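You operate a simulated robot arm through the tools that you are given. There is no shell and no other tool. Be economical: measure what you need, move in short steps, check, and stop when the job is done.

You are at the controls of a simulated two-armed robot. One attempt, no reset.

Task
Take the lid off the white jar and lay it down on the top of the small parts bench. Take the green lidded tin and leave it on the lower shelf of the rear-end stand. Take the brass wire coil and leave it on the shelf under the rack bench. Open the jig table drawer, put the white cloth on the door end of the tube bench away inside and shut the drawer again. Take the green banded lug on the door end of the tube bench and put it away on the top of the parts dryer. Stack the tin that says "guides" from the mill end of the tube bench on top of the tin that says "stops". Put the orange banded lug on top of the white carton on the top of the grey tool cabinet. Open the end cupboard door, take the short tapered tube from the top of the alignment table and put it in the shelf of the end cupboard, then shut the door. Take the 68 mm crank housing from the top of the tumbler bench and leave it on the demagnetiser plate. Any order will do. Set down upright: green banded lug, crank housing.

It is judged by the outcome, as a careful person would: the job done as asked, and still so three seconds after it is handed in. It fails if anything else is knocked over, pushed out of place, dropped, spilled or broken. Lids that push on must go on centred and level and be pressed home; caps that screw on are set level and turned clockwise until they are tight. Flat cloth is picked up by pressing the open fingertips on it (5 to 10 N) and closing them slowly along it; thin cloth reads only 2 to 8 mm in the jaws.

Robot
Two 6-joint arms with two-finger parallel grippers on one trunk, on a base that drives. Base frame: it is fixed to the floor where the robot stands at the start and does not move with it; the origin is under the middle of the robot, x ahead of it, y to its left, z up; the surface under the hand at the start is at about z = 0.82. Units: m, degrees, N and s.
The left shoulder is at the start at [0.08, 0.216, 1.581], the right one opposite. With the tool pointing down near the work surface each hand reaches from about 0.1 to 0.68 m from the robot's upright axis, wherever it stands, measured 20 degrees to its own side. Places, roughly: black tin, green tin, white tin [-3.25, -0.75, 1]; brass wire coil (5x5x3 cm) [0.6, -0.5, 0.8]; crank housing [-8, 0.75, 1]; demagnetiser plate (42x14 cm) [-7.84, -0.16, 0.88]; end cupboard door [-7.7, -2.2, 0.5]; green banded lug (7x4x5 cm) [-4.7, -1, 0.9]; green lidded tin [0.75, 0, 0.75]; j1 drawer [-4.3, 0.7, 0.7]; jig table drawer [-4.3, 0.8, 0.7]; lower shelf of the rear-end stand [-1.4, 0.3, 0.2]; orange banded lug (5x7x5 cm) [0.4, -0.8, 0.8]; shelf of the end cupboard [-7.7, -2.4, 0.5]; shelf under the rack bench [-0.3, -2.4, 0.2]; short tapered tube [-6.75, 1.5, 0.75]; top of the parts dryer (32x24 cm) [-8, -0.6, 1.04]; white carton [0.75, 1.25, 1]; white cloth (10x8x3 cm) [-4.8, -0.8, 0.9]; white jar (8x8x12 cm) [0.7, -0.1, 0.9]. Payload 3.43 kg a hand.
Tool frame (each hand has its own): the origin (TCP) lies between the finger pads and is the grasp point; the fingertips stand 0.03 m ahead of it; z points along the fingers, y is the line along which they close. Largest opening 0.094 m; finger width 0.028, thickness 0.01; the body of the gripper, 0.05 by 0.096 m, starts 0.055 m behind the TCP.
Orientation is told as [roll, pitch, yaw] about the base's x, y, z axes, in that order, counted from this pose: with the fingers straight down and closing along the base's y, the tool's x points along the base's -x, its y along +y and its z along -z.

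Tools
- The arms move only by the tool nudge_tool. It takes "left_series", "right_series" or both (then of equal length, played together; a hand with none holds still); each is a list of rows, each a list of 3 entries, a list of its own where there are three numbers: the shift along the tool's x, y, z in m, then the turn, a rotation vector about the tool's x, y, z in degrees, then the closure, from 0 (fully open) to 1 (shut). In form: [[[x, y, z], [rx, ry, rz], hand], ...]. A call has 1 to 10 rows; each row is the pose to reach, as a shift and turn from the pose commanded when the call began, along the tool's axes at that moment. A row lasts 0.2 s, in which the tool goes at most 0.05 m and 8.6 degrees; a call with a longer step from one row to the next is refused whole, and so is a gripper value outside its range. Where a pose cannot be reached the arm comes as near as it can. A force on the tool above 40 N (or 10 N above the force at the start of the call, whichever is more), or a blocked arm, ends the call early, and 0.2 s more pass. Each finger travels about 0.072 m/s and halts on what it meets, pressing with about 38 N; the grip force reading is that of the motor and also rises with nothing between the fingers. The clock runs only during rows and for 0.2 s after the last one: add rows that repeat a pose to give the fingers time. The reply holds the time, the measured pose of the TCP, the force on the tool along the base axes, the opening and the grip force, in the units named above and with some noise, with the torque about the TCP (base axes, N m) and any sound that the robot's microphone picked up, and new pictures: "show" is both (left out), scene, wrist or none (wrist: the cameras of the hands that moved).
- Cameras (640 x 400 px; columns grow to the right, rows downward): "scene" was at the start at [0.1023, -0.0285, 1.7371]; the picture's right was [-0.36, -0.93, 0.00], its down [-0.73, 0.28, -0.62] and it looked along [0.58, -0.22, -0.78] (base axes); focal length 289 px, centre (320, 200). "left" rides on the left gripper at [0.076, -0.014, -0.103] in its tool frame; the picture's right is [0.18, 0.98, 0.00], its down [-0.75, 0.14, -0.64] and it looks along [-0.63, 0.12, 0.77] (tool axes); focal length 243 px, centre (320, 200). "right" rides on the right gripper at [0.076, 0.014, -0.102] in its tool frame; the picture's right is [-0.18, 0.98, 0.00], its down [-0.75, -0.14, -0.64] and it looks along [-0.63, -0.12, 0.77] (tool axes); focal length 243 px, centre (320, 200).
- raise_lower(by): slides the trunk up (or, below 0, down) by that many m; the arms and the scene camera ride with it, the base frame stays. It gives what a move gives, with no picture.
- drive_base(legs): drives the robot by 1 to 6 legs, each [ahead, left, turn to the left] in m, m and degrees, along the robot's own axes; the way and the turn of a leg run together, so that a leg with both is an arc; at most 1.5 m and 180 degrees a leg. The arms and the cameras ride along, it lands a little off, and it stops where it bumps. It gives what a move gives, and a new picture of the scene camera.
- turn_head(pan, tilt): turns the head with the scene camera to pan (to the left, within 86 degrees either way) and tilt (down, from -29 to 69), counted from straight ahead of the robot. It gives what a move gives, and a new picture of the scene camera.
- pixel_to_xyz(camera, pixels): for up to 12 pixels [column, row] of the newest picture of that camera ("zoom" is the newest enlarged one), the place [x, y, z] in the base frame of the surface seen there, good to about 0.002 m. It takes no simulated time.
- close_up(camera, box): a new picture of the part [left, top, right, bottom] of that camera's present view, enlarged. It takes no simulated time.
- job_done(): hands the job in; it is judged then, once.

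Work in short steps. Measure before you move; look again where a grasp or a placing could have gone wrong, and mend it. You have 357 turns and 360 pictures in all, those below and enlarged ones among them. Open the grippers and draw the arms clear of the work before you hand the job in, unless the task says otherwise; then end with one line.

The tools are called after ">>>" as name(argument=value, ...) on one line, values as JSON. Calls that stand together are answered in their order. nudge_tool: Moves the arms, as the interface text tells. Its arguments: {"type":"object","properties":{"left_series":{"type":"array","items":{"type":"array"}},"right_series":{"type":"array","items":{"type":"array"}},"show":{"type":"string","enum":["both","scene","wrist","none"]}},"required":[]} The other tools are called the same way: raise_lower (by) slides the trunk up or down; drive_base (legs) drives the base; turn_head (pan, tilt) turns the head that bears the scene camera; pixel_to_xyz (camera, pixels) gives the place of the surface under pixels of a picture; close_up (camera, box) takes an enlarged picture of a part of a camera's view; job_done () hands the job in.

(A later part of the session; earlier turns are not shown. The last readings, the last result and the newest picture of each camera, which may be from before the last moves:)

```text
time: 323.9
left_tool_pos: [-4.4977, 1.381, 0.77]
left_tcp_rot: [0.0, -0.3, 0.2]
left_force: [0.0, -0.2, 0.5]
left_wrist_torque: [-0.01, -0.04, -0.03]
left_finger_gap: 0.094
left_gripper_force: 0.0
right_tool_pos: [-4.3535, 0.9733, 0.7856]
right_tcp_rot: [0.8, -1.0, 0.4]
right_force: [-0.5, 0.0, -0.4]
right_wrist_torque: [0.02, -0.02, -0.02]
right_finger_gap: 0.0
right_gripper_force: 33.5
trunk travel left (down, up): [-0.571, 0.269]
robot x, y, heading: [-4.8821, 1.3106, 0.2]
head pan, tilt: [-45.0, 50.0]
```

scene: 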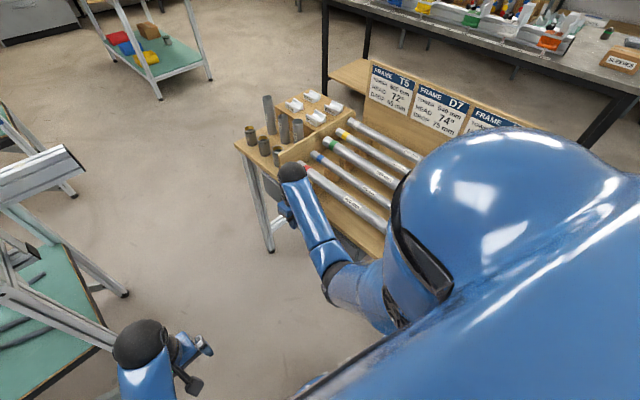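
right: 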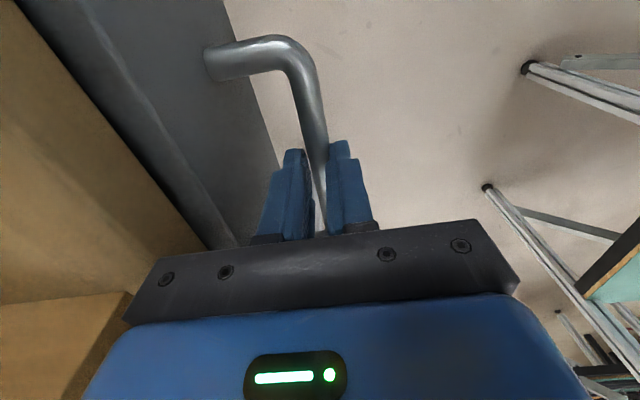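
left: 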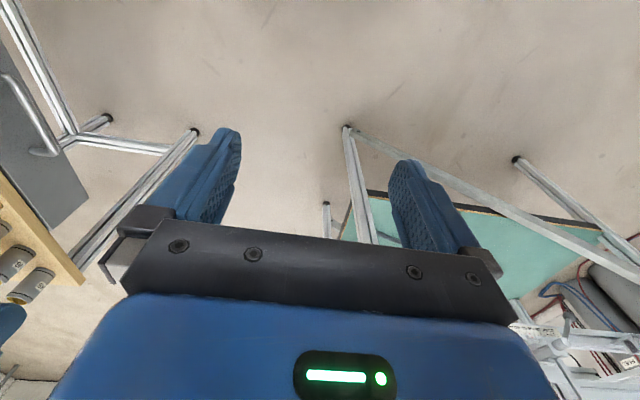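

Lowering beside the bar and pushing.

>>> nudge_tool(right_series=[[[0, 0, 0.03], [0, 0, 0], 1], [[0, 0, 0.05], [0, 0, 0], 1], [[0, -0.012, 0.05], [0, 0, 0], 1], [[0, -0.022, 0.05], [0, 0, 0], 1], [[0, -0.03, 0.05], [0, 0, 0], 1], [[0, -0.036, 0.05], [0, 0, 0], 1], [[0, -0.042, 0.05], [0, 0, 0], 1]], show="wrist")

>>> pixel_to_xyz(camera="right", pixels=[[190, 80], [150, 40], [170, 100], [230, 40], [270, 80]])

```text
time: 325.5
left_tool_pos: [-4.4983, 1.3839, 0.7701]
left_tcp_rot: [-0.1, -0.2, 0.2]
left_force: [-0.3, -0.8, -0.5]
left_wrist_torque: [-0.01, -0.02, 0.02]
left_finger_gap: 0.094
left_gripper_force: 0.0
right_tool_pos: [-4.3524, 0.9361, 0.7355]
right_tcp_rot: [0.7, -0.8, 0.6]
right_force: [-3.0, 15.3, -0.8]
right_wrist_torque: [0.24, 0.03, -0.19]
right_finger_gap: 0.0
right_gripper_force: 33.0
trunk travel left (down, up): [-0.571, 0.269]
robot x, y, heading: [-4.8851, 1.3131, 0.3]
head pan, tilt: [-45.0, 50.0]
```

right: 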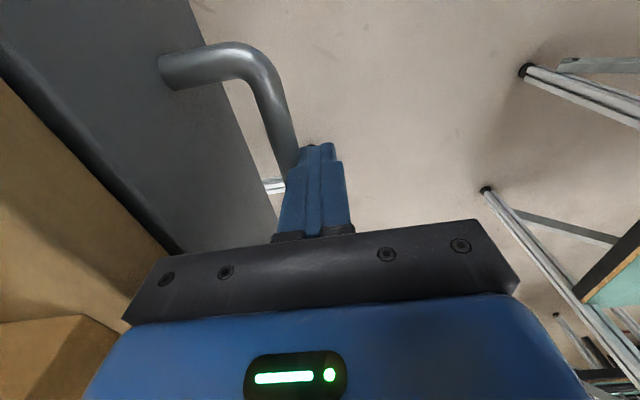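

```text
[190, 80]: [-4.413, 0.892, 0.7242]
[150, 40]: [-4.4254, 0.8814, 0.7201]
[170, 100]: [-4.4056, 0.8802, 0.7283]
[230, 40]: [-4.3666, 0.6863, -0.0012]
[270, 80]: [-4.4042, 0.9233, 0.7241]
```

Drawer front is back at 0.880 — shut. Backing off, raising the trunk, and returning to the door end for the lug.

>>> nudge_tool(right_series=[[[0, 0.03, 0], [0, 0, 0], 1], [[0, 0.07, 0], [0, 0, 0], 0.5], [[0, 0.11, 0], [0, 0, 0], 0]], show="none")

>>> raise_lower(by=0.27)

>>> drive_base(legs=[[-0.55, 0, 0], [0, -1.2, 0], [0, -1.0, 0], [0.16, 0, 0]])

>>> turn_head(pan=0, tilt=50)

```text
time: 326.3
left_tool_pos: [-4.4986, 1.3818, 0.77]
left_tcp_rot: [0.0, -0.4, 0.2]
left_force: [-0.6, 0.0, 1.0]
left_wrist_torque: [0.04, 0.02, 0.01]
left_finger_gap: 0.0942
left_gripper_force: 0.1
right_tool_pos: [-4.3539, 1.0411, 0.7375]
right_tcp_rot: [0.5, -1.0, 0.4]
right_force: [-0.2, 0.5, 1.1]
right_wrist_torque: [-0.01, -0.02, 0.01]
right_finger_gap: 0.0797
right_gripper_force: 0.0
trunk travel left (down, up): [-0.571, 0.269]
robot x, y, heading: [-4.8829, 1.3148, 0.1]
head pan, tilt: [-45.0, 50.0]
```

```text
time: 329.1
left_tool_pos: [-4.4996, 1.3806, 1.0393]
left_tcp_rot: [0.0, -0.2, 0.1]
left_force: [1.3, -0.7, -1.0]
left_wrist_torque: [-0.02, -0.01, 0.0]
left_finger_gap: 0.0941
left_gripper_force: 0.0
right_tool_pos: [-4.3544, 1.0428, 1.0063]
right_tcp_rot: [0.7, -0.9, 0.4]
right_force: [-0.1, -0.7, 0.3]
right_wrist_torque: [-0.04, -0.02, 0.0]
right_finger_gap: 0.0941
right_gripper_force: 0.0
trunk travel left (down, up): [-0.84, 0.0]
robot x, y, heading: [-4.8864, 1.3136, 0.1]
head pan, tilt: [-45.0, 50.0]
```

```text
time: 343.7
left_tool_pos: [-4.8985, -0.8241, 1.0415]
left_tcp_rot: [0.0, -0.4, 0.4]
left_force: [0.0, 0.1, -0.2]
left_wrist_torque: [0.02, -0.03, -0.03]
left_finger_gap: 0.0943
left_gripper_force: 0.1
right_tool_pos: [-4.7537, -1.1625, 1.0084]
right_tcp_rot: [0.7, -1.2, 0.6]
right_force: [-0.3, -0.2, 0.5]
right_wrist_torque: [0.0, -0.03, -0.01]
right_finger_gap: 0.094
right_gripper_force: 0.0
trunk travel left (down, up): [-0.84, 0.0]
robot x, y, heading: [-5.2787, -0.8914, 0.5]
head pan, tilt: [-45.0, 50.0]
```

scene: 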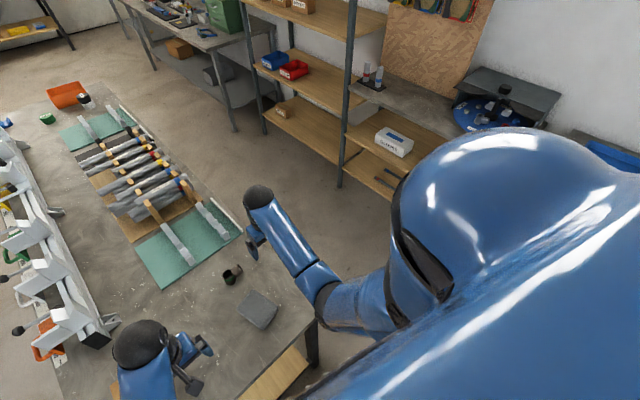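

```text
time: 344.9
left_tool_pos: [-4.8951, -0.8234, 1.0405]
left_tcp_rot: [0.0, -0.3, 0.4]
left_force: [0.6, -1.0, -0.3]
left_wrist_torque: [0.0, 0.0, 0.01]
left_finger_gap: 0.0942
left_gripper_force: 0.1
right_tool_pos: [-4.7503, -1.1623, 1.0068]
right_tcp_rot: [0.7, -0.9, 0.5]
right_force: [0.2, 0.4, -0.4]
right_wrist_torque: [0.01, 0.02, -0.01]
right_finger_gap: 0.0939
right_gripper_force: 0.0
trunk travel left (down, up): [-0.84, 0.0]
robot x, y, heading: [-5.2806, -0.8896, 0.4]
head pan, tilt: [0.0, 50.0]
```

scene: 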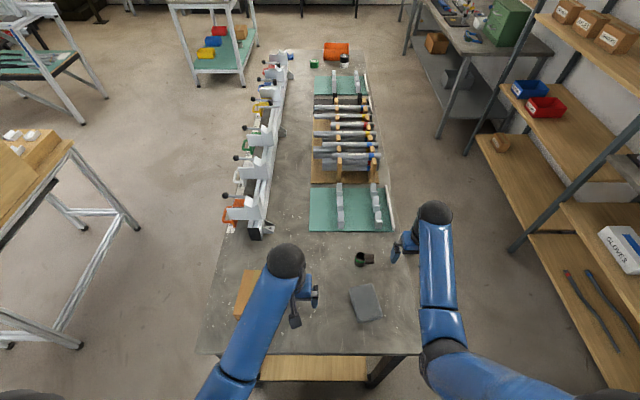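

Lug at (365,259). Zooming and measuring it.

>>> close_up(camera="scene", box=[335, 240, 399, 280])

>>> pixel_to_xyz(camera="zoom", pixels=[[200, 180], [250, 180], [295, 180], [250, 140], [255, 215], [330, 180], [370, 190], [400, 195], [240, 250], [330, 220]])

```text
10.00 times, centred on (367, 260) of scene
```

zoom: 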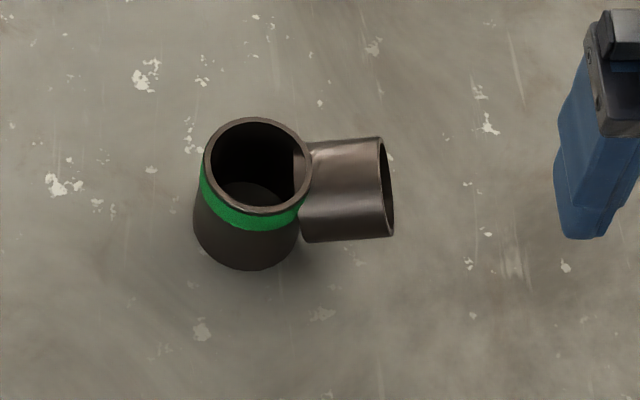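

```text
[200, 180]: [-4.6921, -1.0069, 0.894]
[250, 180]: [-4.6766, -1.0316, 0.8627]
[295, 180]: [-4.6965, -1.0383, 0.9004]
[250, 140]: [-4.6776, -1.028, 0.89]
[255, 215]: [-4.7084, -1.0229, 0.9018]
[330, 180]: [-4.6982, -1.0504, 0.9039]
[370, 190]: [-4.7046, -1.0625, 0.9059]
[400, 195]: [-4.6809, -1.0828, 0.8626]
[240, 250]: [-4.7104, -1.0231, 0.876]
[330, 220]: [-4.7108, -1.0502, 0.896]
```

Lug main tube centre ≈(-4.690,-1.022), branch toward -y, top ~0.905. Turning the right hand 90° and moving above.

>>> nudge_tool(right_series=[[[-0.006, 0.014, 0], [0, 0, -8.5], 0], [[-0.012, 0.028, 0], [0, 0, -17], 0], [[-0.018, 0.042, 0], [0, 0, -25.5], 0], [[-0.024, 0.056, 0], [0, 0, -34], 0], [[-0.03, 0.07, 0], [0, 0, -42.5], 0.1], [[-0.036, 0.084, 0.0], [0, 0, -51], 0.2], [[-0.042, 0.1, 0.0], [0, 0, -59.5], 0.3], [[-0.048, 0.115, 0.0], [0, 0, -68], 0.3], [[-0.054, 0.13, 0.0], [0, 0, -76.5], 0.3], [[-0.06, 0.14, 0.0], [0, 0, -85], 0.3]], show="wrist")

```text
time: 347.1
left_tool_pos: [-4.8959, -0.8237, 1.0393]
left_tcp_rot: [0.0, -0.2, 0.4]
left_force: [0.2, 0.3, 0.2]
left_wrist_torque: [0.0, 0.0, -0.01]
left_finger_gap: 0.0941
left_gripper_force: 0.0
right_tool_pos: [-4.6921, -1.0216, 1.01]
right_tcp_rot: [-1.0, -0.7, 85.8]
right_force: [0.1, 0.2, -0.8]
right_wrist_torque: [-0.01, -0.03, 0.0]
right_finger_gap: 0.0659
right_gripper_force: 0.1
trunk travel left (down, up): [-0.84, 0.0]
robot x, y, heading: [-5.28, -0.8924, 0.6]
head pan, tilt: [0.0, 50.0]
```

right: 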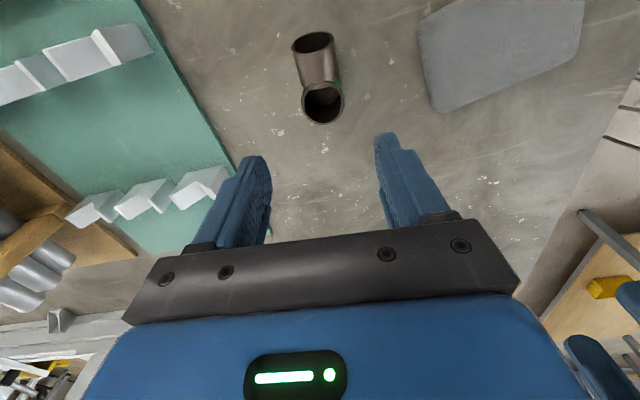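

>>> pixel_to_xyz(camera="right", pixels=[[303, 103], [343, 98], [322, 85], [323, 121], [295, 45], [333, 40], [314, 62], [200, 130], [225, 160]])

>>> close_up(camera="right", box=[270, 20, 370, 135])

```text
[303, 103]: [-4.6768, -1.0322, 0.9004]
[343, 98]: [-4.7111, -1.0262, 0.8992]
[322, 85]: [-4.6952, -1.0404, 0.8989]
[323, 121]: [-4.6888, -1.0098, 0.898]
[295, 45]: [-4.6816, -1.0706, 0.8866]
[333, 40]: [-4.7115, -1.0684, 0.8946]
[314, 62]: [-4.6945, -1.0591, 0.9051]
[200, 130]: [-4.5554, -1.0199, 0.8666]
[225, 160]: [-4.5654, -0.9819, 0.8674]
```

```text
3.48 times, centred on (320, 78) of right
```

zoom: 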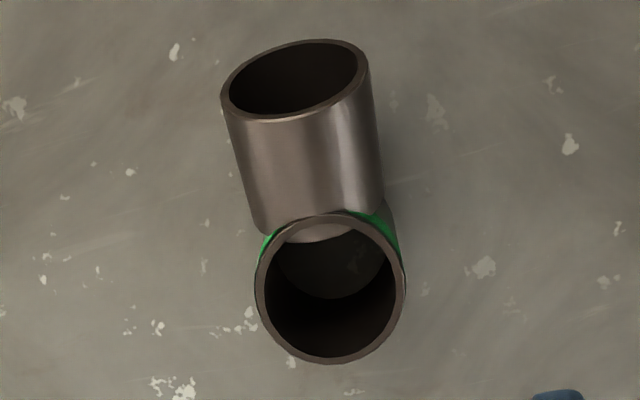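

Main centre (-4.694,-1.025). Descending and gripping.

>>> nudge_tool(right_series=[[[0.0036, 0.002, 0.035], [0, 0, 0], 0.3], [[0.0036, 0.002, 0.075], [0, 0, 0], 0.3], [[0.0036, 0.002, 0.108], [0, 0, 0], 0.3], [[0.0036, 0.002, 0.114], [0, 0, 0], 0.3], [[0.0036, 0.002, 0.114], [0, 0, 0], 1], [[0.0036, 0.002, 0.114], [0, 0, 0], 1], [[0.0036, 0.002, 0.114], [0, 0, 0], 1], [[0.0036, 0.002, 0.09], [0, 0, 0], 1], [[0.0036, 0.002, 0.05], [0, 0, 0], 1], [[0.0036, 0.002, 0.01], [0, 0, 0], 1]], show="wrist")

```text
time: 349.3
left_tool_pos: [-4.8963, -0.8237, 1.0386]
left_tcp_rot: [0.0, -0.3, 0.4]
left_force: [-0.8, 0.4, 0.6]
left_wrist_torque: [0.0, 0.0, 0.0]
left_finger_gap: 0.0941
left_gripper_force: 0.1
right_tool_pos: [-4.6955, -1.0235, 0.997]
right_tcp_rot: [-1.0, -0.7, 85.6]
right_force: [0.0, 0.1, -0.8]
right_wrist_torque: [0.0, 0.0, -0.04]
right_finger_gap: 0.0358
right_gripper_force: 38.0
trunk travel left (down, up): [-0.84, 0.0]
robot x, y, heading: [-5.2795, -0.892, 0.2]
head pan, tilt: [0.0, 50.0]
```

right: 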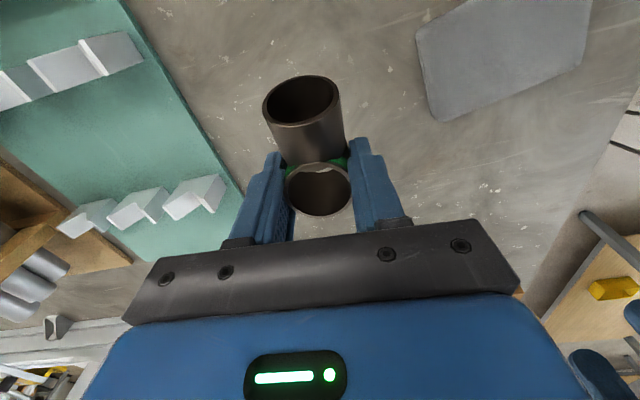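

Lug held. Backing, turning round and driving toward the parts dryer.

>>> drive_base(legs=[[-0.6, 0, 0], [0, 0, 179]])

>>> turn_head(pan=0, tilt=25)

```text
time: 359.9
left_tool_pos: [-6.2603, -0.9554, 1.0403]
left_tcp_rot: [0.1, -0.2, 178.9]
left_force: [-0.1, 0.4, -0.8]
left_wrist_torque: [0.02, -0.02, 0.0]
left_finger_gap: 0.094
left_gripper_force: 0.1
right_tool_pos: [-6.4568, -0.7495, 0.997]
right_tcp_rot: [-1.0, -0.8, -95.8]
right_force: [0.2, 0.1, -0.5]
right_wrist_torque: [-0.03, 0.0, -0.05]
right_finger_gap: 0.0357
right_gripper_force: 37.9
trunk travel left (down, up): [-0.84, 0.0]
robot x, y, heading: [-5.8722, -0.8943, 179.0]
head pan, tilt: [0.0, 50.0]
```

scene: 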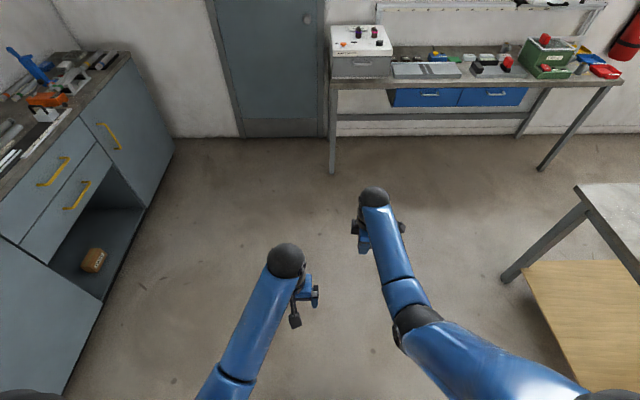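

```text
time: 360.8
left_tool_pos: [-6.2613, -0.9551, 1.0392]
left_tcp_rot: [-0.1, -0.3, 178.8]
left_force: [0.6, 0.5, 0.1]
left_wrist_torque: [0.01, 0.0, -0.02]
left_finger_gap: 0.0937
left_gripper_force: 0.1
right_tool_pos: [-6.458, -0.7498, 0.9956]
right_tcp_rot: [-1.0, -0.8, -95.8]
right_force: [0.7, -0.2, 0.3]
right_wrist_torque: [0.03, -0.03, -0.01]
right_finger_gap: 0.0358
right_gripper_force: 38.5
trunk travel left (down, up): [-0.84, 0.0]
robot x, y, heading: [-5.8752, -0.8951, 178.9]
head pan, tilt: [0.0, 25.0]
```

scene: 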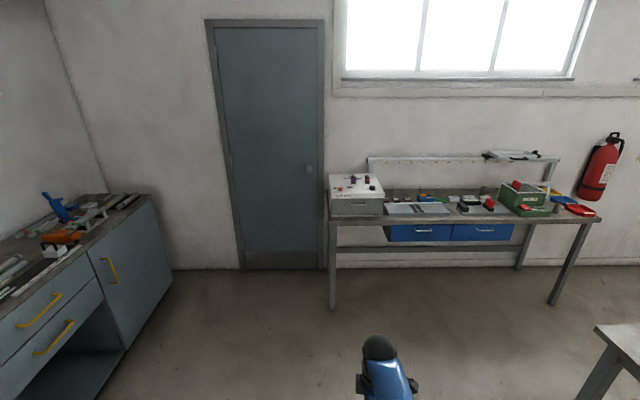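

The parts dryer is the box at (355,195). Measuring its top and the cupboard door.

>>> close_up(camera="scene", box=[310, 140, 610, 260])

>>> pixel_to_xyz(camera="scene", pixels=[[334, 178], [378, 177], [332, 194], [382, 193], [356, 180], [356, 205], [335, 218], [580, 220], [112, 270], [150, 198], [100, 250]])

```text
2.13 times, centred on (460, 200) of scene
```

zoom: 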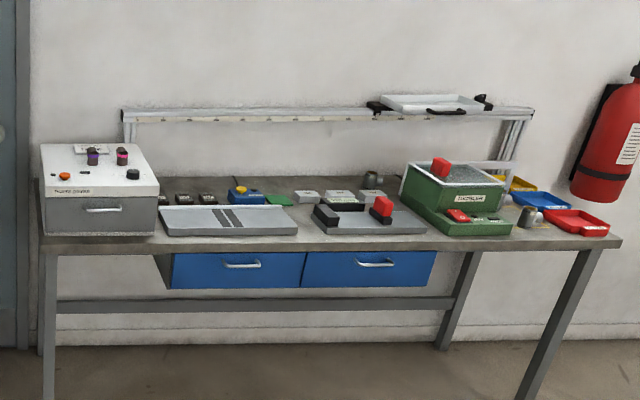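

```text
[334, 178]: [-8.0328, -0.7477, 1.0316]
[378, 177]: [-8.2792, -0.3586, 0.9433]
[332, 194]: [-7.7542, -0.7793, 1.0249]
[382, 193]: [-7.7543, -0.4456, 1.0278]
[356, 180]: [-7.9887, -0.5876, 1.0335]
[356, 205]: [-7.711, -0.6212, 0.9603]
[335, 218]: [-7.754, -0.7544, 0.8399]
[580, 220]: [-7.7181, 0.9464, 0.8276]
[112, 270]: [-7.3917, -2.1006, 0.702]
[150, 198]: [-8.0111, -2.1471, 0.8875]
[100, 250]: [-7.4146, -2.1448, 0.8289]
```

Driving closer, stopping short of the dryer, and looking at its top.

>>> drive_base(legs=[[1.1, -0.12, 1.0]])

>>> turn_head(pan=-10, tilt=45)

>>> close_up(camera="scene", box=[260, 100, 420, 200])

```text
time: 366.5
left_tool_pos: [-7.3529, -0.8278, 1.0401]
left_tcp_rot: [0.1, -0.3, 179.8]
left_force: [0.4, 0.2, -0.1]
left_wrist_torque: [-0.02, 0.01, 0.0]
left_finger_gap: 0.094
left_gripper_force: 0.0
right_tool_pos: [-7.5512, -0.6243, 0.9962]
right_tcp_rot: [-1.0, -0.8, -95.0]
right_force: [-0.2, -0.3, -0.5]
right_wrist_torque: [-0.03, 0.01, 0.01]
right_finger_gap: 0.0356
right_gripper_force: 38.5
trunk travel left (down, up): [-0.84, 0.0]
robot x, y, heading: [-6.9672, -0.7637, 179.6]
head pan, tilt: [0.0, 25.0]
```

scene: 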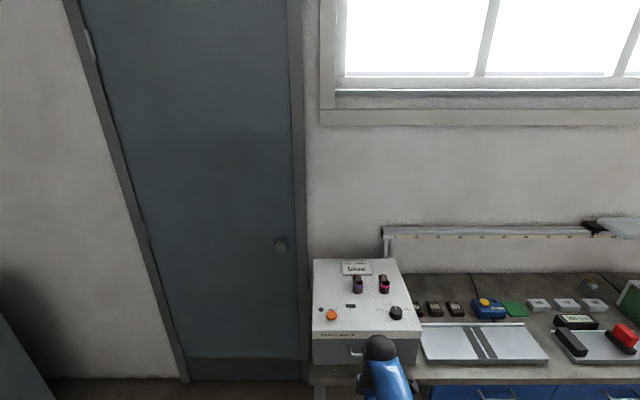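

```text
time: 367.3
left_tool_pos: [-7.3532, -0.8285, 1.0393]
left_tcp_rot: [-0.1, -0.2, 179.8]
left_force: [-0.4, -0.7, -0.3]
left_wrist_torque: [-0.02, -0.02, 0.02]
left_finger_gap: 0.094
left_gripper_force: 0.1
right_tool_pos: [-7.5517, -0.6248, 0.9959]
right_tcp_rot: [-0.9, -0.8, -95.0]
right_force: [0.7, -0.1, -0.5]
right_wrist_torque: [0.02, -0.01, -0.02]
right_finger_gap: 0.036
right_gripper_force: 37.9
trunk travel left (down, up): [-0.84, 0.0]
robot x, y, heading: [-6.966, -0.763, 179.7]
head pan, tilt: [-10.0, 45.0]
```

scene: 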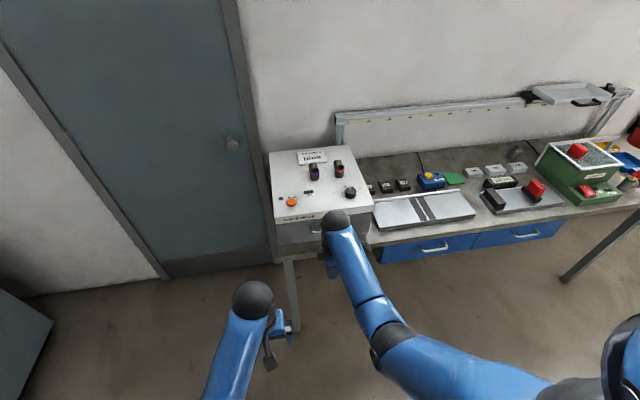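

```text
4.00 times, centred on (340, 150) of scene
```

zoom: 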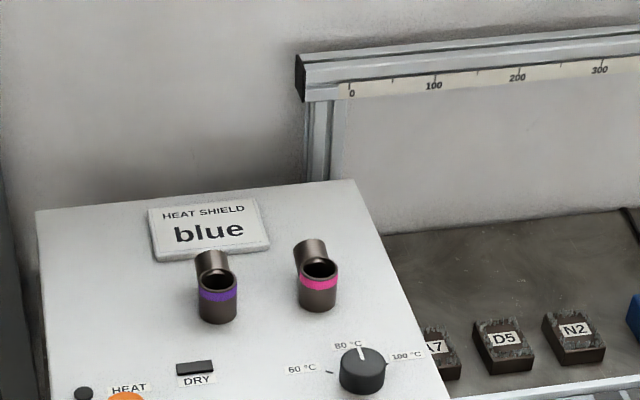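

Choosing a free spot on the dryer's left side; measuring.

>>> pixel_to_xyz(camera="zoom", pixels=[[110, 300], [100, 240], [217, 318], [316, 305], [195, 365], [84, 395], [45, 230], [320, 215], [155, 265], [262, 255], [335, 200], [360, 380]])

```text
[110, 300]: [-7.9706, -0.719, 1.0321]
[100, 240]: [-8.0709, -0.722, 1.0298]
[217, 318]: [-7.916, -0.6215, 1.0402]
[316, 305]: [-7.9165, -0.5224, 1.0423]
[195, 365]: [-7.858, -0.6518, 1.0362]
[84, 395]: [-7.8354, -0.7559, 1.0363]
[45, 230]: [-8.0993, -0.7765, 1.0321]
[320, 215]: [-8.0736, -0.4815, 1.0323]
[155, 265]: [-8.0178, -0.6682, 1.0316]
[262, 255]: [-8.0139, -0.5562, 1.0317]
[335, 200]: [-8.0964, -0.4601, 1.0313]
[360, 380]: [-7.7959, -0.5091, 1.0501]
```

Raising and slightly extending the lug first.

>>> nudge_tool(right_series=[[[0, -0.02, -0.02], [0, 0, 0], 1], [[0, -0.04, -0.05], [0, 0, 0], 1], [[0, -0.06, -0.08], [0, 0, 0], 1], [[0, -0.06, -0.105], [0, 0, 0], 1]], show="none")

```text
time: 368.3
left_tool_pos: [-7.3516, -0.8282, 1.04]
left_tcp_rot: [0.0, -0.3, 179.8]
left_force: [-0.3, -0.8, -0.7]
left_wrist_torque: [-0.02, -0.01, -0.02]
left_finger_gap: 0.0939
left_gripper_force: 0.1
right_tool_pos: [-7.6104, -0.6168, 1.1047]
right_tcp_rot: [-0.9, -0.9, -94.9]
right_force: [-0.6, 0.1, -0.6]
right_wrist_torque: [-0.03, 0.03, -0.01]
right_finger_gap: 0.0358
right_gripper_force: 38.1
trunk travel left (down, up): [-0.84, 0.0]
robot x, y, heading: [-6.9714, -0.7662, 179.9]
head pan, tilt: [-10.0, 45.0]
```

Driving in 0.31 m forward and 0.118 left over the dryer.

>>> drive_base(legs=[[0.31, 0.118, 0]])

>>> close_up(camera="right", box=[0, 0, 640, 400])

```text
time: 370.5
left_tool_pos: [-7.6618, -0.9471, 1.0411]
left_tcp_rot: [0.1, -0.4, -179.8]
left_force: [0.1, 0.6, 0.2]
left_wrist_torque: [-0.01, 0.01, 0.02]
left_finger_gap: 0.0939
left_gripper_force: 0.0
right_tool_pos: [-7.9202, -0.7382, 1.1059]
right_tcp_rot: [-1.1, -0.8, -94.6]
right_force: [0.5, -0.1, 0.0]
right_wrist_torque: [-0.01, 0.05, 0.0]
right_finger_gap: 0.0356
right_gripper_force: 37.9
trunk travel left (down, up): [-0.84, 0.0]
robot x, y, heading: [-7.2812, -0.883, -179.9]
head pan, tilt: [-10.0, 45.0]
```

scene: 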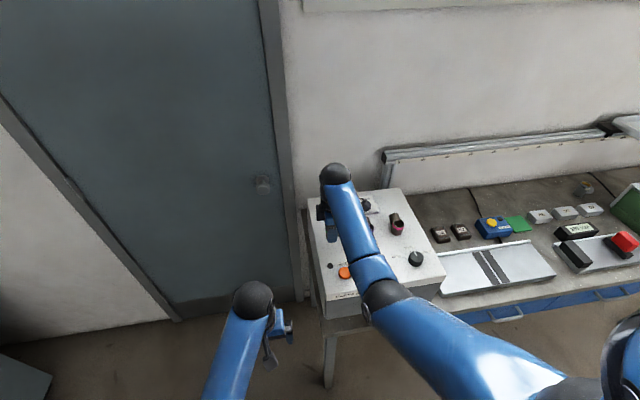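

```text
1.00 times, centred on (320, 200) of right (not enlarged: the box is as wide or as high as the picture)
```

zoom: 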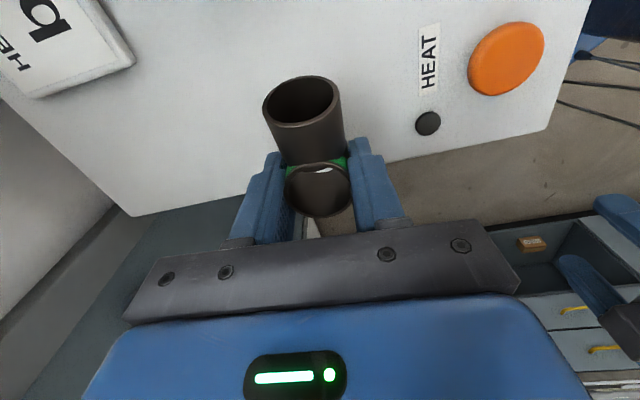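

Shifting 13 mm inward and lowering to contact.

>>> nudge_tool(right_series=[[[0.013, 0, 0.01], [0, 0, 0], 1], [[0.013, 0, 0.025], [0, 0, 0], 1], [[0.013, 0, 0.033], [0, 0, 0], 1], [[0.013, 0, 0.036], [0, 0, 0], 1], [[0.013, 0, 0.038], [0, 0, 0], 1]], show="wrist")

```text
time: 371.7
left_tool_pos: [-7.6634, -0.9493, 1.041]
left_tcp_rot: [0.0, -0.3, -179.8]
left_force: [0.3, 0.6, 0.0]
left_wrist_torque: [0.0, 0.01, 0.04]
left_finger_gap: 0.0941
left_gripper_force: 0.1
right_tool_pos: [-7.9221, -0.7275, 1.0672]
right_tcp_rot: [-1.1, -0.8, -94.7]
right_force: [-1.4, -0.2, 1.1]
right_wrist_torque: [0.0, -0.01, -0.01]
right_finger_gap: 0.0358
right_gripper_force: 37.8
trunk travel left (down, up): [-0.84, 0.0]
robot x, y, heading: [-7.2789, -0.8796, -179.5]
head pan, tilt: [-10.0, 45.0]
```

right: 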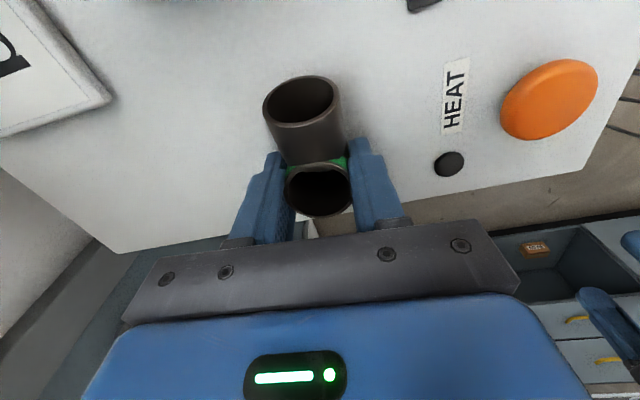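

At the surface. Releasing partly and rising.

>>> nudge_tool(right_series=[[[0, 0, 0.0015], [0, 0, 0], 1], [[0, 0, 0.0015], [0, 0, 0], 0.5], [[0, 0, 0.0015], [0, 0, 0], 0.35], [[0, 0, 0.0015], [0, 0, 0], 0.35], [[0, 0, -0.02], [0, 0, 0], 0.35], [[0, 0, -0.045], [0, 0, 0], 0.35]], show="wrist")

```text
time: 373.1
left_tool_pos: [-7.6639, -0.9484, 1.0401]
left_tcp_rot: [0.0, -0.3, -179.8]
left_force: [-1.0, -0.5, 0.8]
left_wrist_torque: [0.02, -0.01, 0.02]
left_finger_gap: 0.094
left_gripper_force: 0.1
right_tool_pos: [-7.9194, -0.7267, 1.1116]
right_tcp_rot: [-1.1, -0.8, -94.6]
right_force: [-0.7, 0.4, 0.7]
right_wrist_torque: [0.01, -0.02, 0.03]
right_finger_gap: 0.0612
right_gripper_force: 0.0
trunk travel left (down, up): [-0.84, 0.0]
robot x, y, heading: [-7.2799, -0.8808, -179.7]
head pan, tilt: [-10.0, 45.0]
```

right: 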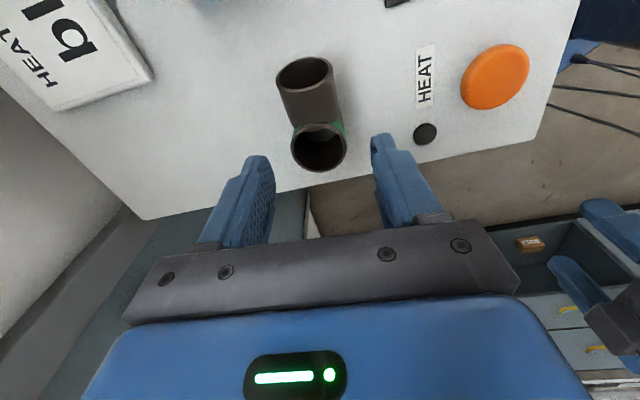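

Lug stands upright. To clear it safely I slide the hand out sideways (-y), then retract.

>>> nudge_tool(right_series=[[[0, 0, -0.01], [0, 0, 0], 0.35], [[-0.04, 0, -0.01], [0, 0, 0], 0.35], [[-0.08, 0, -0.01], [0, 0, 0], 0.35], [[-0.09, 0.04, -0.01], [0, 0, 0], 0.35], [[-0.09, 0.09, -0.01], [0, 0, 0], 0]], show="scene")

>>> close_up(camera="scene", box=[290, 160, 450, 320])

```text
time: 374.3
left_tool_pos: [-7.6615, -0.9468, 1.0417]
left_tcp_rot: [0.0, -0.3, -179.8]
left_force: [-0.5, 0.2, 0.4]
left_wrist_torque: [0.03, 0.01, 0.01]
left_finger_gap: 0.0938
left_gripper_force: 0.0
right_tool_pos: [-7.8442, -0.8254, 1.1127]
right_tcp_rot: [-1.2, -0.8, -94.6]
right_force: [-0.4, -0.8, 0.5]
right_wrist_torque: [-0.01, 0.02, -0.01]
right_finger_gap: 0.094
right_gripper_force: 0.1
right hand out of reach, approached as far as the arm can: row 5
trunk travel left (down, up): [-0.84, 0.0]
robot x, y, heading: [-7.2806, -0.8781, -179.6]
head pan, tilt: [-10.0, 45.0]
```

scene: 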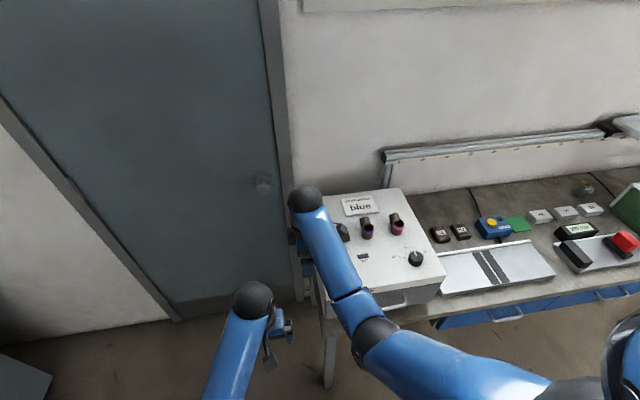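

```text
2.50 times, centred on (370, 240) of scene
```

zoom: 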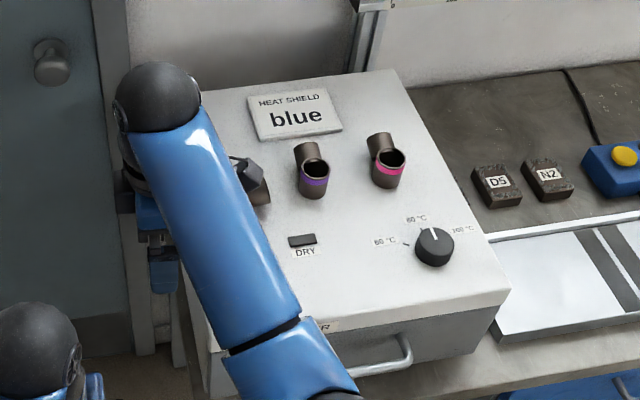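

Lug placed. Backing off and moving right along the bench to find the crank housings.

>>> drive_base(legs=[[-0.25, 0, 0], [0, -1.3, 0]])

>>> nudge_tool(right_series=[[[0, 0, 0], [0, 0, 8.5], 0], [[0, 0, 0], [0, 0, 17], 0], [[0, 0, 0], [0, 0, 25.5], 0], [[0, 0, 0], [0, 0, 34], 0], [[0, 0, 0], [0, 0, 42.5], 0], [[0, 0, 0], [0, 0, 51], 0], [[0, 0, 0], [0, 0, 59.5], 0], [[0, 0, 0], [0, 0, 68], 0], [[0, 0, 0], [0, 0, 76.5], 0], [[0, 0, 0], [0, 0, 85], 0]], show="none")

>>> turn_head(pan=0, tilt=45)

```text
time: 380.8
left_tool_pos: [-7.4414, 0.1004, 1.0404]
left_tcp_rot: [0.2, -0.4, 175.8]
left_force: [1.3, -0.5, -0.3]
left_wrist_torque: [-0.02, -0.01, 0.02]
left_finger_gap: 0.0939
left_gripper_force: 0.1
right_tool_pos: [-7.615, 0.2384, 1.1121]
right_tcp_rot: [-1.2, -0.9, -99.0]
right_force: [1.1, -0.1, 0.0]
right_wrist_torque: [-0.02, -0.02, -0.03]
right_finger_gap: 0.0937
right_gripper_force: 0.1
trunk travel left (down, up): [-0.84, 0.0]
robot x, y, heading: [-7.057, 0.1416, 175.9]
head pan, tilt: [-10.0, 45.0]
stopped in leg 2: the robot was blocked; the commanded pose is now the measured one
```

scene: 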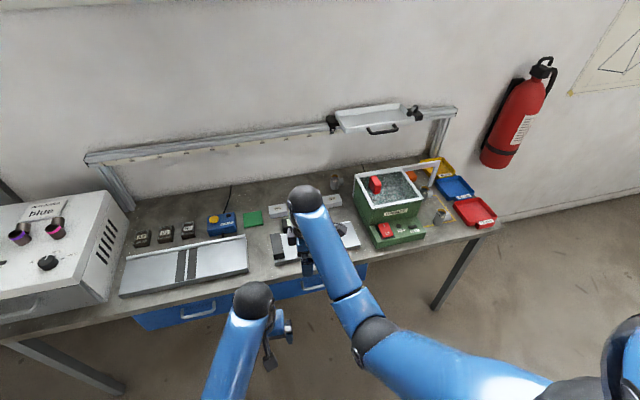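

```text
time: 383.0
left_tool_pos: [-7.4442, 0.1005, 1.0396]
left_tcp_rot: [-0.1, -0.3, 175.9]
left_force: [-0.6, -1.0, 0.1]
left_wrist_torque: [0.04, 0.03, 0.01]
left_finger_gap: 0.0943
left_gripper_force: 0.1
right_tool_pos: [-7.617, 0.2367, 1.1111]
right_tcp_rot: [0.8, -1.2, 175.9]
right_force: [0.2, 0.1, 0.6]
right_wrist_torque: [0.03, 0.03, 0.02]
right_finger_gap: 0.0939
right_gripper_force: 0.1
trunk travel left (down, up): [-0.84, 0.0]
robot x, y, heading: [-7.0546, 0.1393, 175.8]
head pan, tilt: [-10.0, 45.0]
```

```text
time: 383.7
left_tool_pos: [-7.4445, 0.1, 1.041]
left_tcp_rot: [0.1, -0.3, 175.7]
left_force: [0.2, 0.2, -0.6]
left_wrist_torque: [-0.01, 0.01, 0.0]
left_finger_gap: 0.094
left_gripper_force: 0.0
right_tool_pos: [-7.6155, 0.2367, 1.1121]
right_tcp_rot: [0.6, -1.1, 176.1]
right_force: [0.3, 0.4, 0.5]
right_wrist_torque: [0.0, -0.01, -0.01]
right_finger_gap: 0.0941
right_gripper_force: 0.1
trunk travel left (down, up): [-0.84, 0.0]
robot x, y, heading: [-7.0547, 0.1366, 175.7]
head pan, tilt: [0.0, 45.0]
```

scene: 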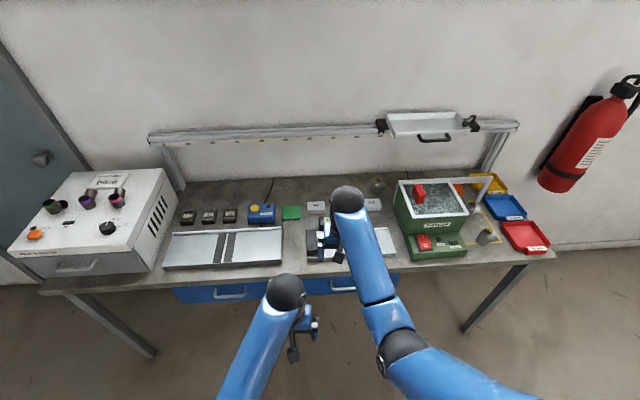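

Zooming in on the housings near the tumbler.

>>> close_up(camera="scene", box=[360, 160, 560, 270])

>>> pixel_to_xyz(camera="scene", pixels=[[487, 234], [380, 183], [470, 190], [415, 225], [465, 252], [440, 185], [225, 248], [172, 238], [280, 255], [225, 235]])

```text
3.20 times, centred on (460, 215) of scene
```

zoom: 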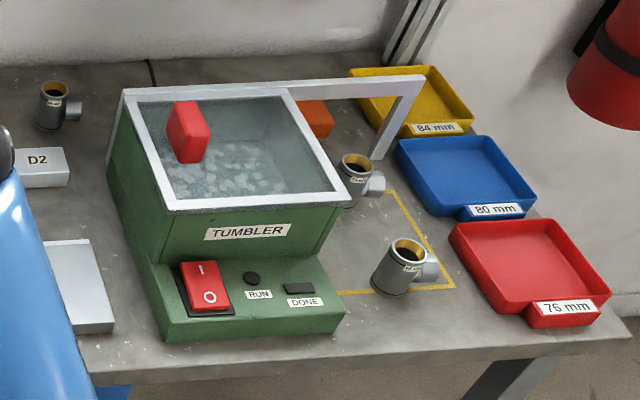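

```text
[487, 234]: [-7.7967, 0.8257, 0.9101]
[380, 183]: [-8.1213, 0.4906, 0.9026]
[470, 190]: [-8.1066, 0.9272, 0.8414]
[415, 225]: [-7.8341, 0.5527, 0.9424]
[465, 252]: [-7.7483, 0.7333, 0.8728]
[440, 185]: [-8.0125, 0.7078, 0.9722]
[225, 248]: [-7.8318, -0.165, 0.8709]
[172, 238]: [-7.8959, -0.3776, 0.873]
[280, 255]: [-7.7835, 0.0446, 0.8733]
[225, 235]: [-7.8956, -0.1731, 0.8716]
```

Reading the housings' labels.

>>> close_up(camera="scene", box=[472, 222, 504, 242])

>>> close_up(camera="scene", box=[460, 200, 484, 222])

>>> close_up(camera="scene", box=[364, 180, 388, 200])

```text
16.00 times, centred on (488, 232) of scene
```

zoom: 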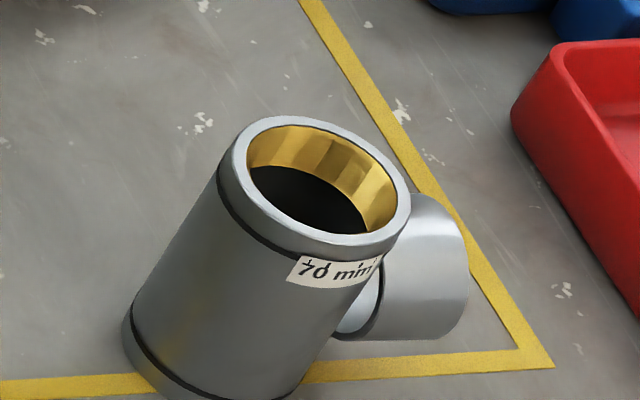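

```text
16.00 times, centred on (472, 211) of scene
```

zoom: 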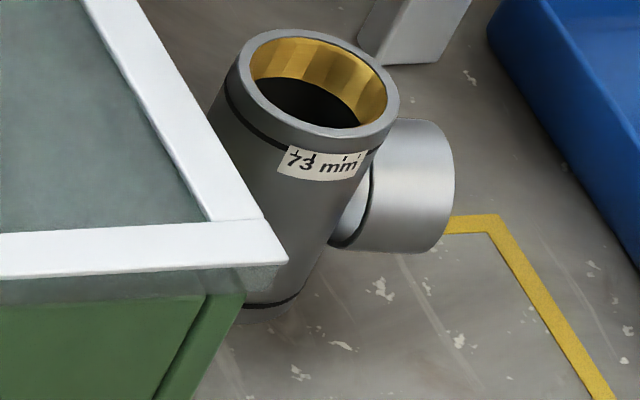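

```text
16.00 times, centred on (376, 190) of scene
```

zoom: 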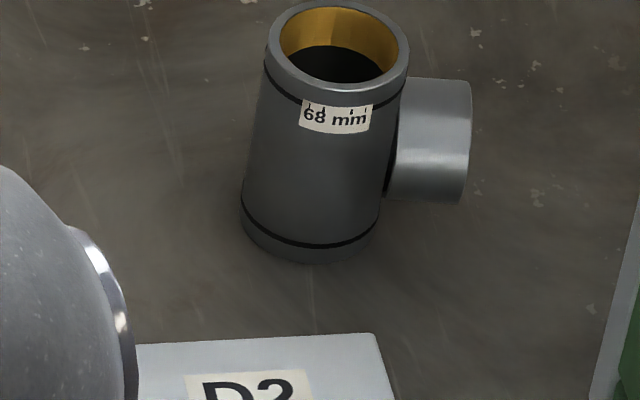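

The 68 mm housing is the rear one at (-8.12,0.49), branch toward +y. Checking the rail above the bench for clearance.

>>> pixel_to_xyz(camera="scene", pixels=[[330, 131], [300, 134], [425, 125], [440, 138], [400, 128], [377, 186], [384, 190], [345, 190], [373, 205], [317, 208], [404, 190], [380, 200]])

>>> drive_base(legs=[[0.2, 0, 4.2]])

```text
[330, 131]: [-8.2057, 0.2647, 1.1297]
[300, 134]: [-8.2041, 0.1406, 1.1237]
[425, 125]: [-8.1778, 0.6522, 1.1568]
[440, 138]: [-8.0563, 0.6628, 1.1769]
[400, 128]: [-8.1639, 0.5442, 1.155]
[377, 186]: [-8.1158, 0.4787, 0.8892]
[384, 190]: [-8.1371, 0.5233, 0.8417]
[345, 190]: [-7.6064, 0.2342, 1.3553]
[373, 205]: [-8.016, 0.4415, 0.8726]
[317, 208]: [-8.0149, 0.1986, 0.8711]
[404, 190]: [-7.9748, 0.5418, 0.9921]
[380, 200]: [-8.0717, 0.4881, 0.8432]
```

```text
time: 385.3
left_tool_pos: [-7.6314, 0.0792, 1.0406]
left_tcp_rot: [0.0, -0.5, -180.0]
left_force: [1.0, -0.1, 0.8]
left_wrist_torque: [-0.02, 0.02, 0.0]
left_finger_gap: 0.0942
left_gripper_force: 0.1
right_tool_pos: [-7.8149, 0.2023, 1.1138]
right_tcp_rot: [0.7, -1.2, -179.7]
right_force: [0.4, 0.1, 0.4]
right_wrist_torque: [-0.03, 0.05, -0.01]
right_finger_gap: 0.0942
right_gripper_force: 0.0
trunk travel left (down, up): [-0.84, 0.0]
robot x, y, heading: [-7.2485, 0.1421, -180.2]
head pan, tilt: [0.0, 45.0]
```

scene: 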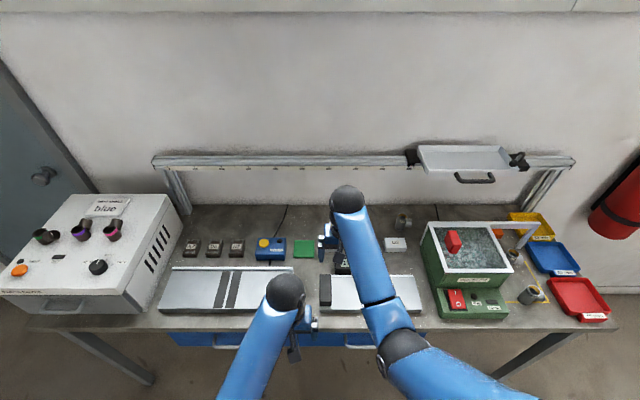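

Rail is at x≈-8.2, z≥1.09, so I'll come in with a tilted hand. Driving nearer first and looking from closer.

>>> drive_base(legs=[[0.0, -0.17, 0], [0.16, 0, 0]])

>>> close_up(camera="scene", box=[300, 180, 440, 280])

```text
time: 387.7
left_tool_pos: [-7.7935, 0.246, 1.0406]
left_tcp_rot: [0.1, -0.3, 179.9]
left_force: [0.8, 0.4, -0.2]
left_wrist_torque: [0.0, 0.03, -0.02]
left_finger_gap: 0.0941
left_gripper_force: 0.1
right_tool_pos: [-7.9748, 0.3699, 1.113]
right_tcp_rot: [0.8, -1.3, -179.9]
right_force: [0.4, -0.1, -0.7]
right_wrist_torque: [-0.01, 0.02, -0.01]
right_finger_gap: 0.094
right_gripper_force: 0.1
trunk travel left (down, up): [-0.84, 0.0]
robot x, y, heading: [-7.4139, 0.3093, 180.0]
head pan, tilt: [0.0, 45.0]
```

scene: 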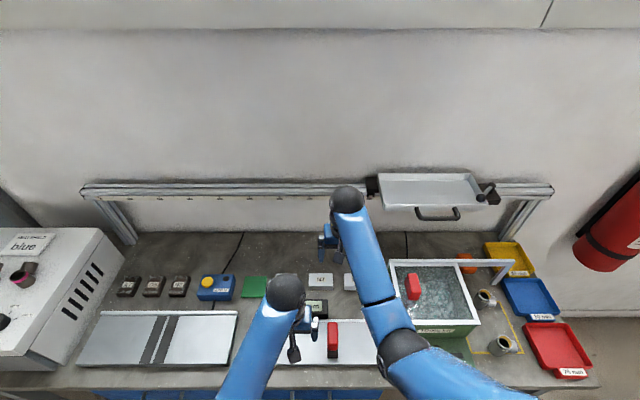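

```text
4.00 times, centred on (370, 230) of scene
```

zoom: 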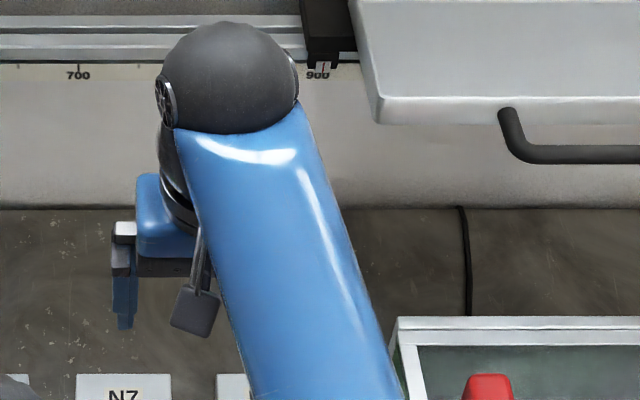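

The forearm hides it; using the right wrist camera.

>>> pixel_to_xyz(camera="zoom", pixels=[[400, 322], [395, 375], [380, 118], [330, 50], [330, 70], [100, 20], [100, 55]])

>>> nudge_tool(right_series=[[[0.02, 0, 0], [0, -5, 0], 0], [[0.04, 0, 0], [0, -10, 0], 0], [[0.06, 0, 0.0], [0, -18, 0], 0], [[0.08, 0, 0.0], [0, -26, 0], 0], [[0.1, 0, 0.0], [0, -34, 0], 0]], show="wrist")

```text
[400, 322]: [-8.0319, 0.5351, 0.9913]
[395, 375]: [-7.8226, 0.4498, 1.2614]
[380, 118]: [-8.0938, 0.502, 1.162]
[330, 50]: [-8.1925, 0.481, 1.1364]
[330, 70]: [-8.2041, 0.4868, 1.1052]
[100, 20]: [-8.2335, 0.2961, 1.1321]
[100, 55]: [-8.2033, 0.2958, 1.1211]
```

```text
time: 388.9
left_tool_pos: [-7.7924, 0.2453, 1.0416]
left_tcp_rot: [0.0, -0.4, 179.9]
left_force: [0.4, 0.8, 0.0]
left_wrist_torque: [0.0, 0.0, -0.01]
left_finger_gap: 0.0939
left_gripper_force: 0.1
right_tool_pos: [-7.8767, 0.3679, 1.109]
right_tcp_rot: [0.9, -35.3, 179.6]
right_force: [1.1, 0.1, -0.2]
right_wrist_torque: [-0.04, 0.04, -0.03]
right_finger_gap: 0.0942
right_gripper_force: 0.2
trunk travel left (down, up): [-0.84, 0.0]
robot x, y, heading: [-7.4099, 0.3119, 179.8]
head pan, tilt: [0.0, 45.0]
```

right: 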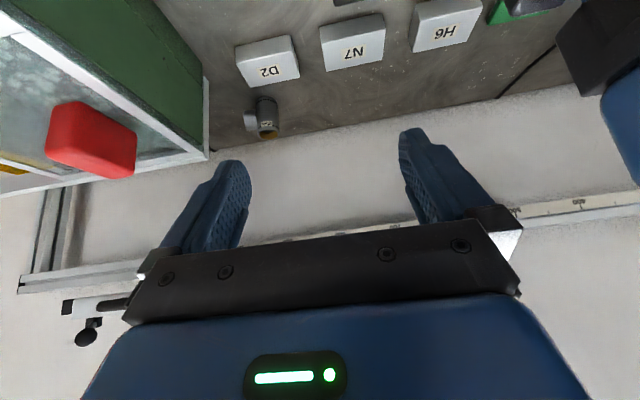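

Measuring the housing in this view.

>>> close_up(camera="right", box=[210, 80, 310, 142])

>>> pixel_to_xyz(camera="zoom", pixels=[[345, 340], [420, 320], [385, 250], [380, 130], [320, 160], [425, 200], [250, 260], [240, 220], [235, 300], [290, 230], [385, 345], [30, 300]])

```text
6.40 times, centred on (260, 111) of right
```

zoom: 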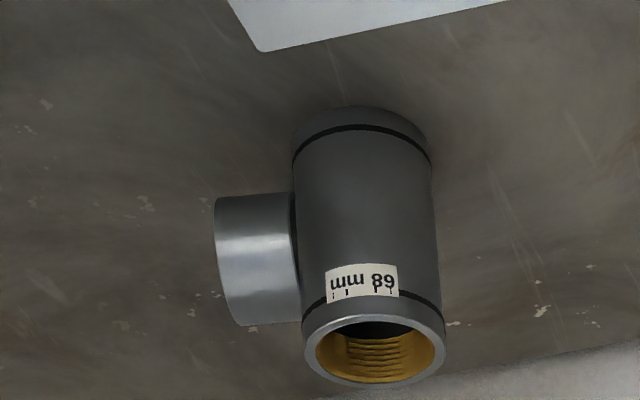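

```text
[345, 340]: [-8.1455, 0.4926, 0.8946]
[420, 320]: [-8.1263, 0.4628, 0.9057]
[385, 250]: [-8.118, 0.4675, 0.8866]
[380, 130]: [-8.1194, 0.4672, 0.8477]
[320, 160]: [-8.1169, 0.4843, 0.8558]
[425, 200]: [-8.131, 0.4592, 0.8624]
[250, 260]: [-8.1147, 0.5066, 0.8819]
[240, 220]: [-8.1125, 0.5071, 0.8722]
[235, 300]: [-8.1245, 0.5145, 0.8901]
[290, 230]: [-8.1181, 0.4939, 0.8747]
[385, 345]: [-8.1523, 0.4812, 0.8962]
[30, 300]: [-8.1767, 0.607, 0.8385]
```

Housing main ≈(-8.139,0.476), top 0.908, branch end y≈0.515. Lowering the trunk slightly, then moving to a tilted pre-approach pose.

>>> raise_lower(by=-0.08)

>>> nudge_tool(right_series=[[[-0.02, -0.02, 0.029], [0, 0, 0], 0], [[-0.041, -0.037, 0.058], [0, 0, 0], 0], [[-0.062, -0.055, 0.087], [0, 0, 0], 0], [[-0.082, -0.074, 0.116], [0, 0, 0], 0], [[-0.102, -0.092, 0.145], [0, 0, 0], 0], [[-0.123, -0.111, 0.174], [0, 0, 0], 0]], show="wrist")

```text
time: 390.1
left_tool_pos: [-7.7956, 0.246, 0.9591]
left_tcp_rot: [0.0, -0.3, 180.0]
left_force: [0.0, -0.8, 0.0]
left_wrist_torque: [-0.02, 0.04, 0.01]
left_finger_gap: 0.094
left_gripper_force: 0.0
right_tool_pos: [-7.8788, 0.3689, 1.0276]
right_tcp_rot: [0.9, -35.1, 179.7]
right_force: [-0.1, -1.0, -0.4]
right_wrist_torque: [0.01, 0.03, 0.0]
right_finger_gap: 0.0941
right_gripper_force: 0.0
trunk travel left (down, up): [-0.76, 0.08]
robot x, y, heading: [-7.4087, 0.3132, 180.1]
head pan, tilt: [0.0, 45.0]
```

```text
time: 391.5
left_tool_pos: [-7.7944, 0.2422, 0.9604]
left_tcp_rot: [0.0, -0.4, 179.9]
left_force: [0.1, -0.6, -0.1]
left_wrist_torque: [0.02, 0.06, 0.01]
left_finger_gap: 0.094
left_gripper_force: 0.1
right_tool_pos: [-8.0794, 0.4743, 0.9555]
right_tcp_rot: [0.8, -35.2, 180.0]
right_force: [-1.3, -8.2, -2.6]
right_wrist_torque: [0.18, 0.06, -0.31]
right_finger_gap: 0.0886
right_gripper_force: 0.1
trunk travel left (down, up): [-0.76, 0.08]
robot x, y, heading: [-7.4108, 0.3126, 179.7]
head pan, tilt: [0.0, 45.0]
```

right: 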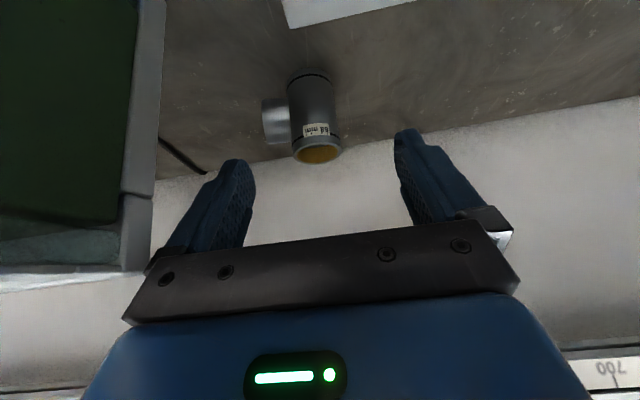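

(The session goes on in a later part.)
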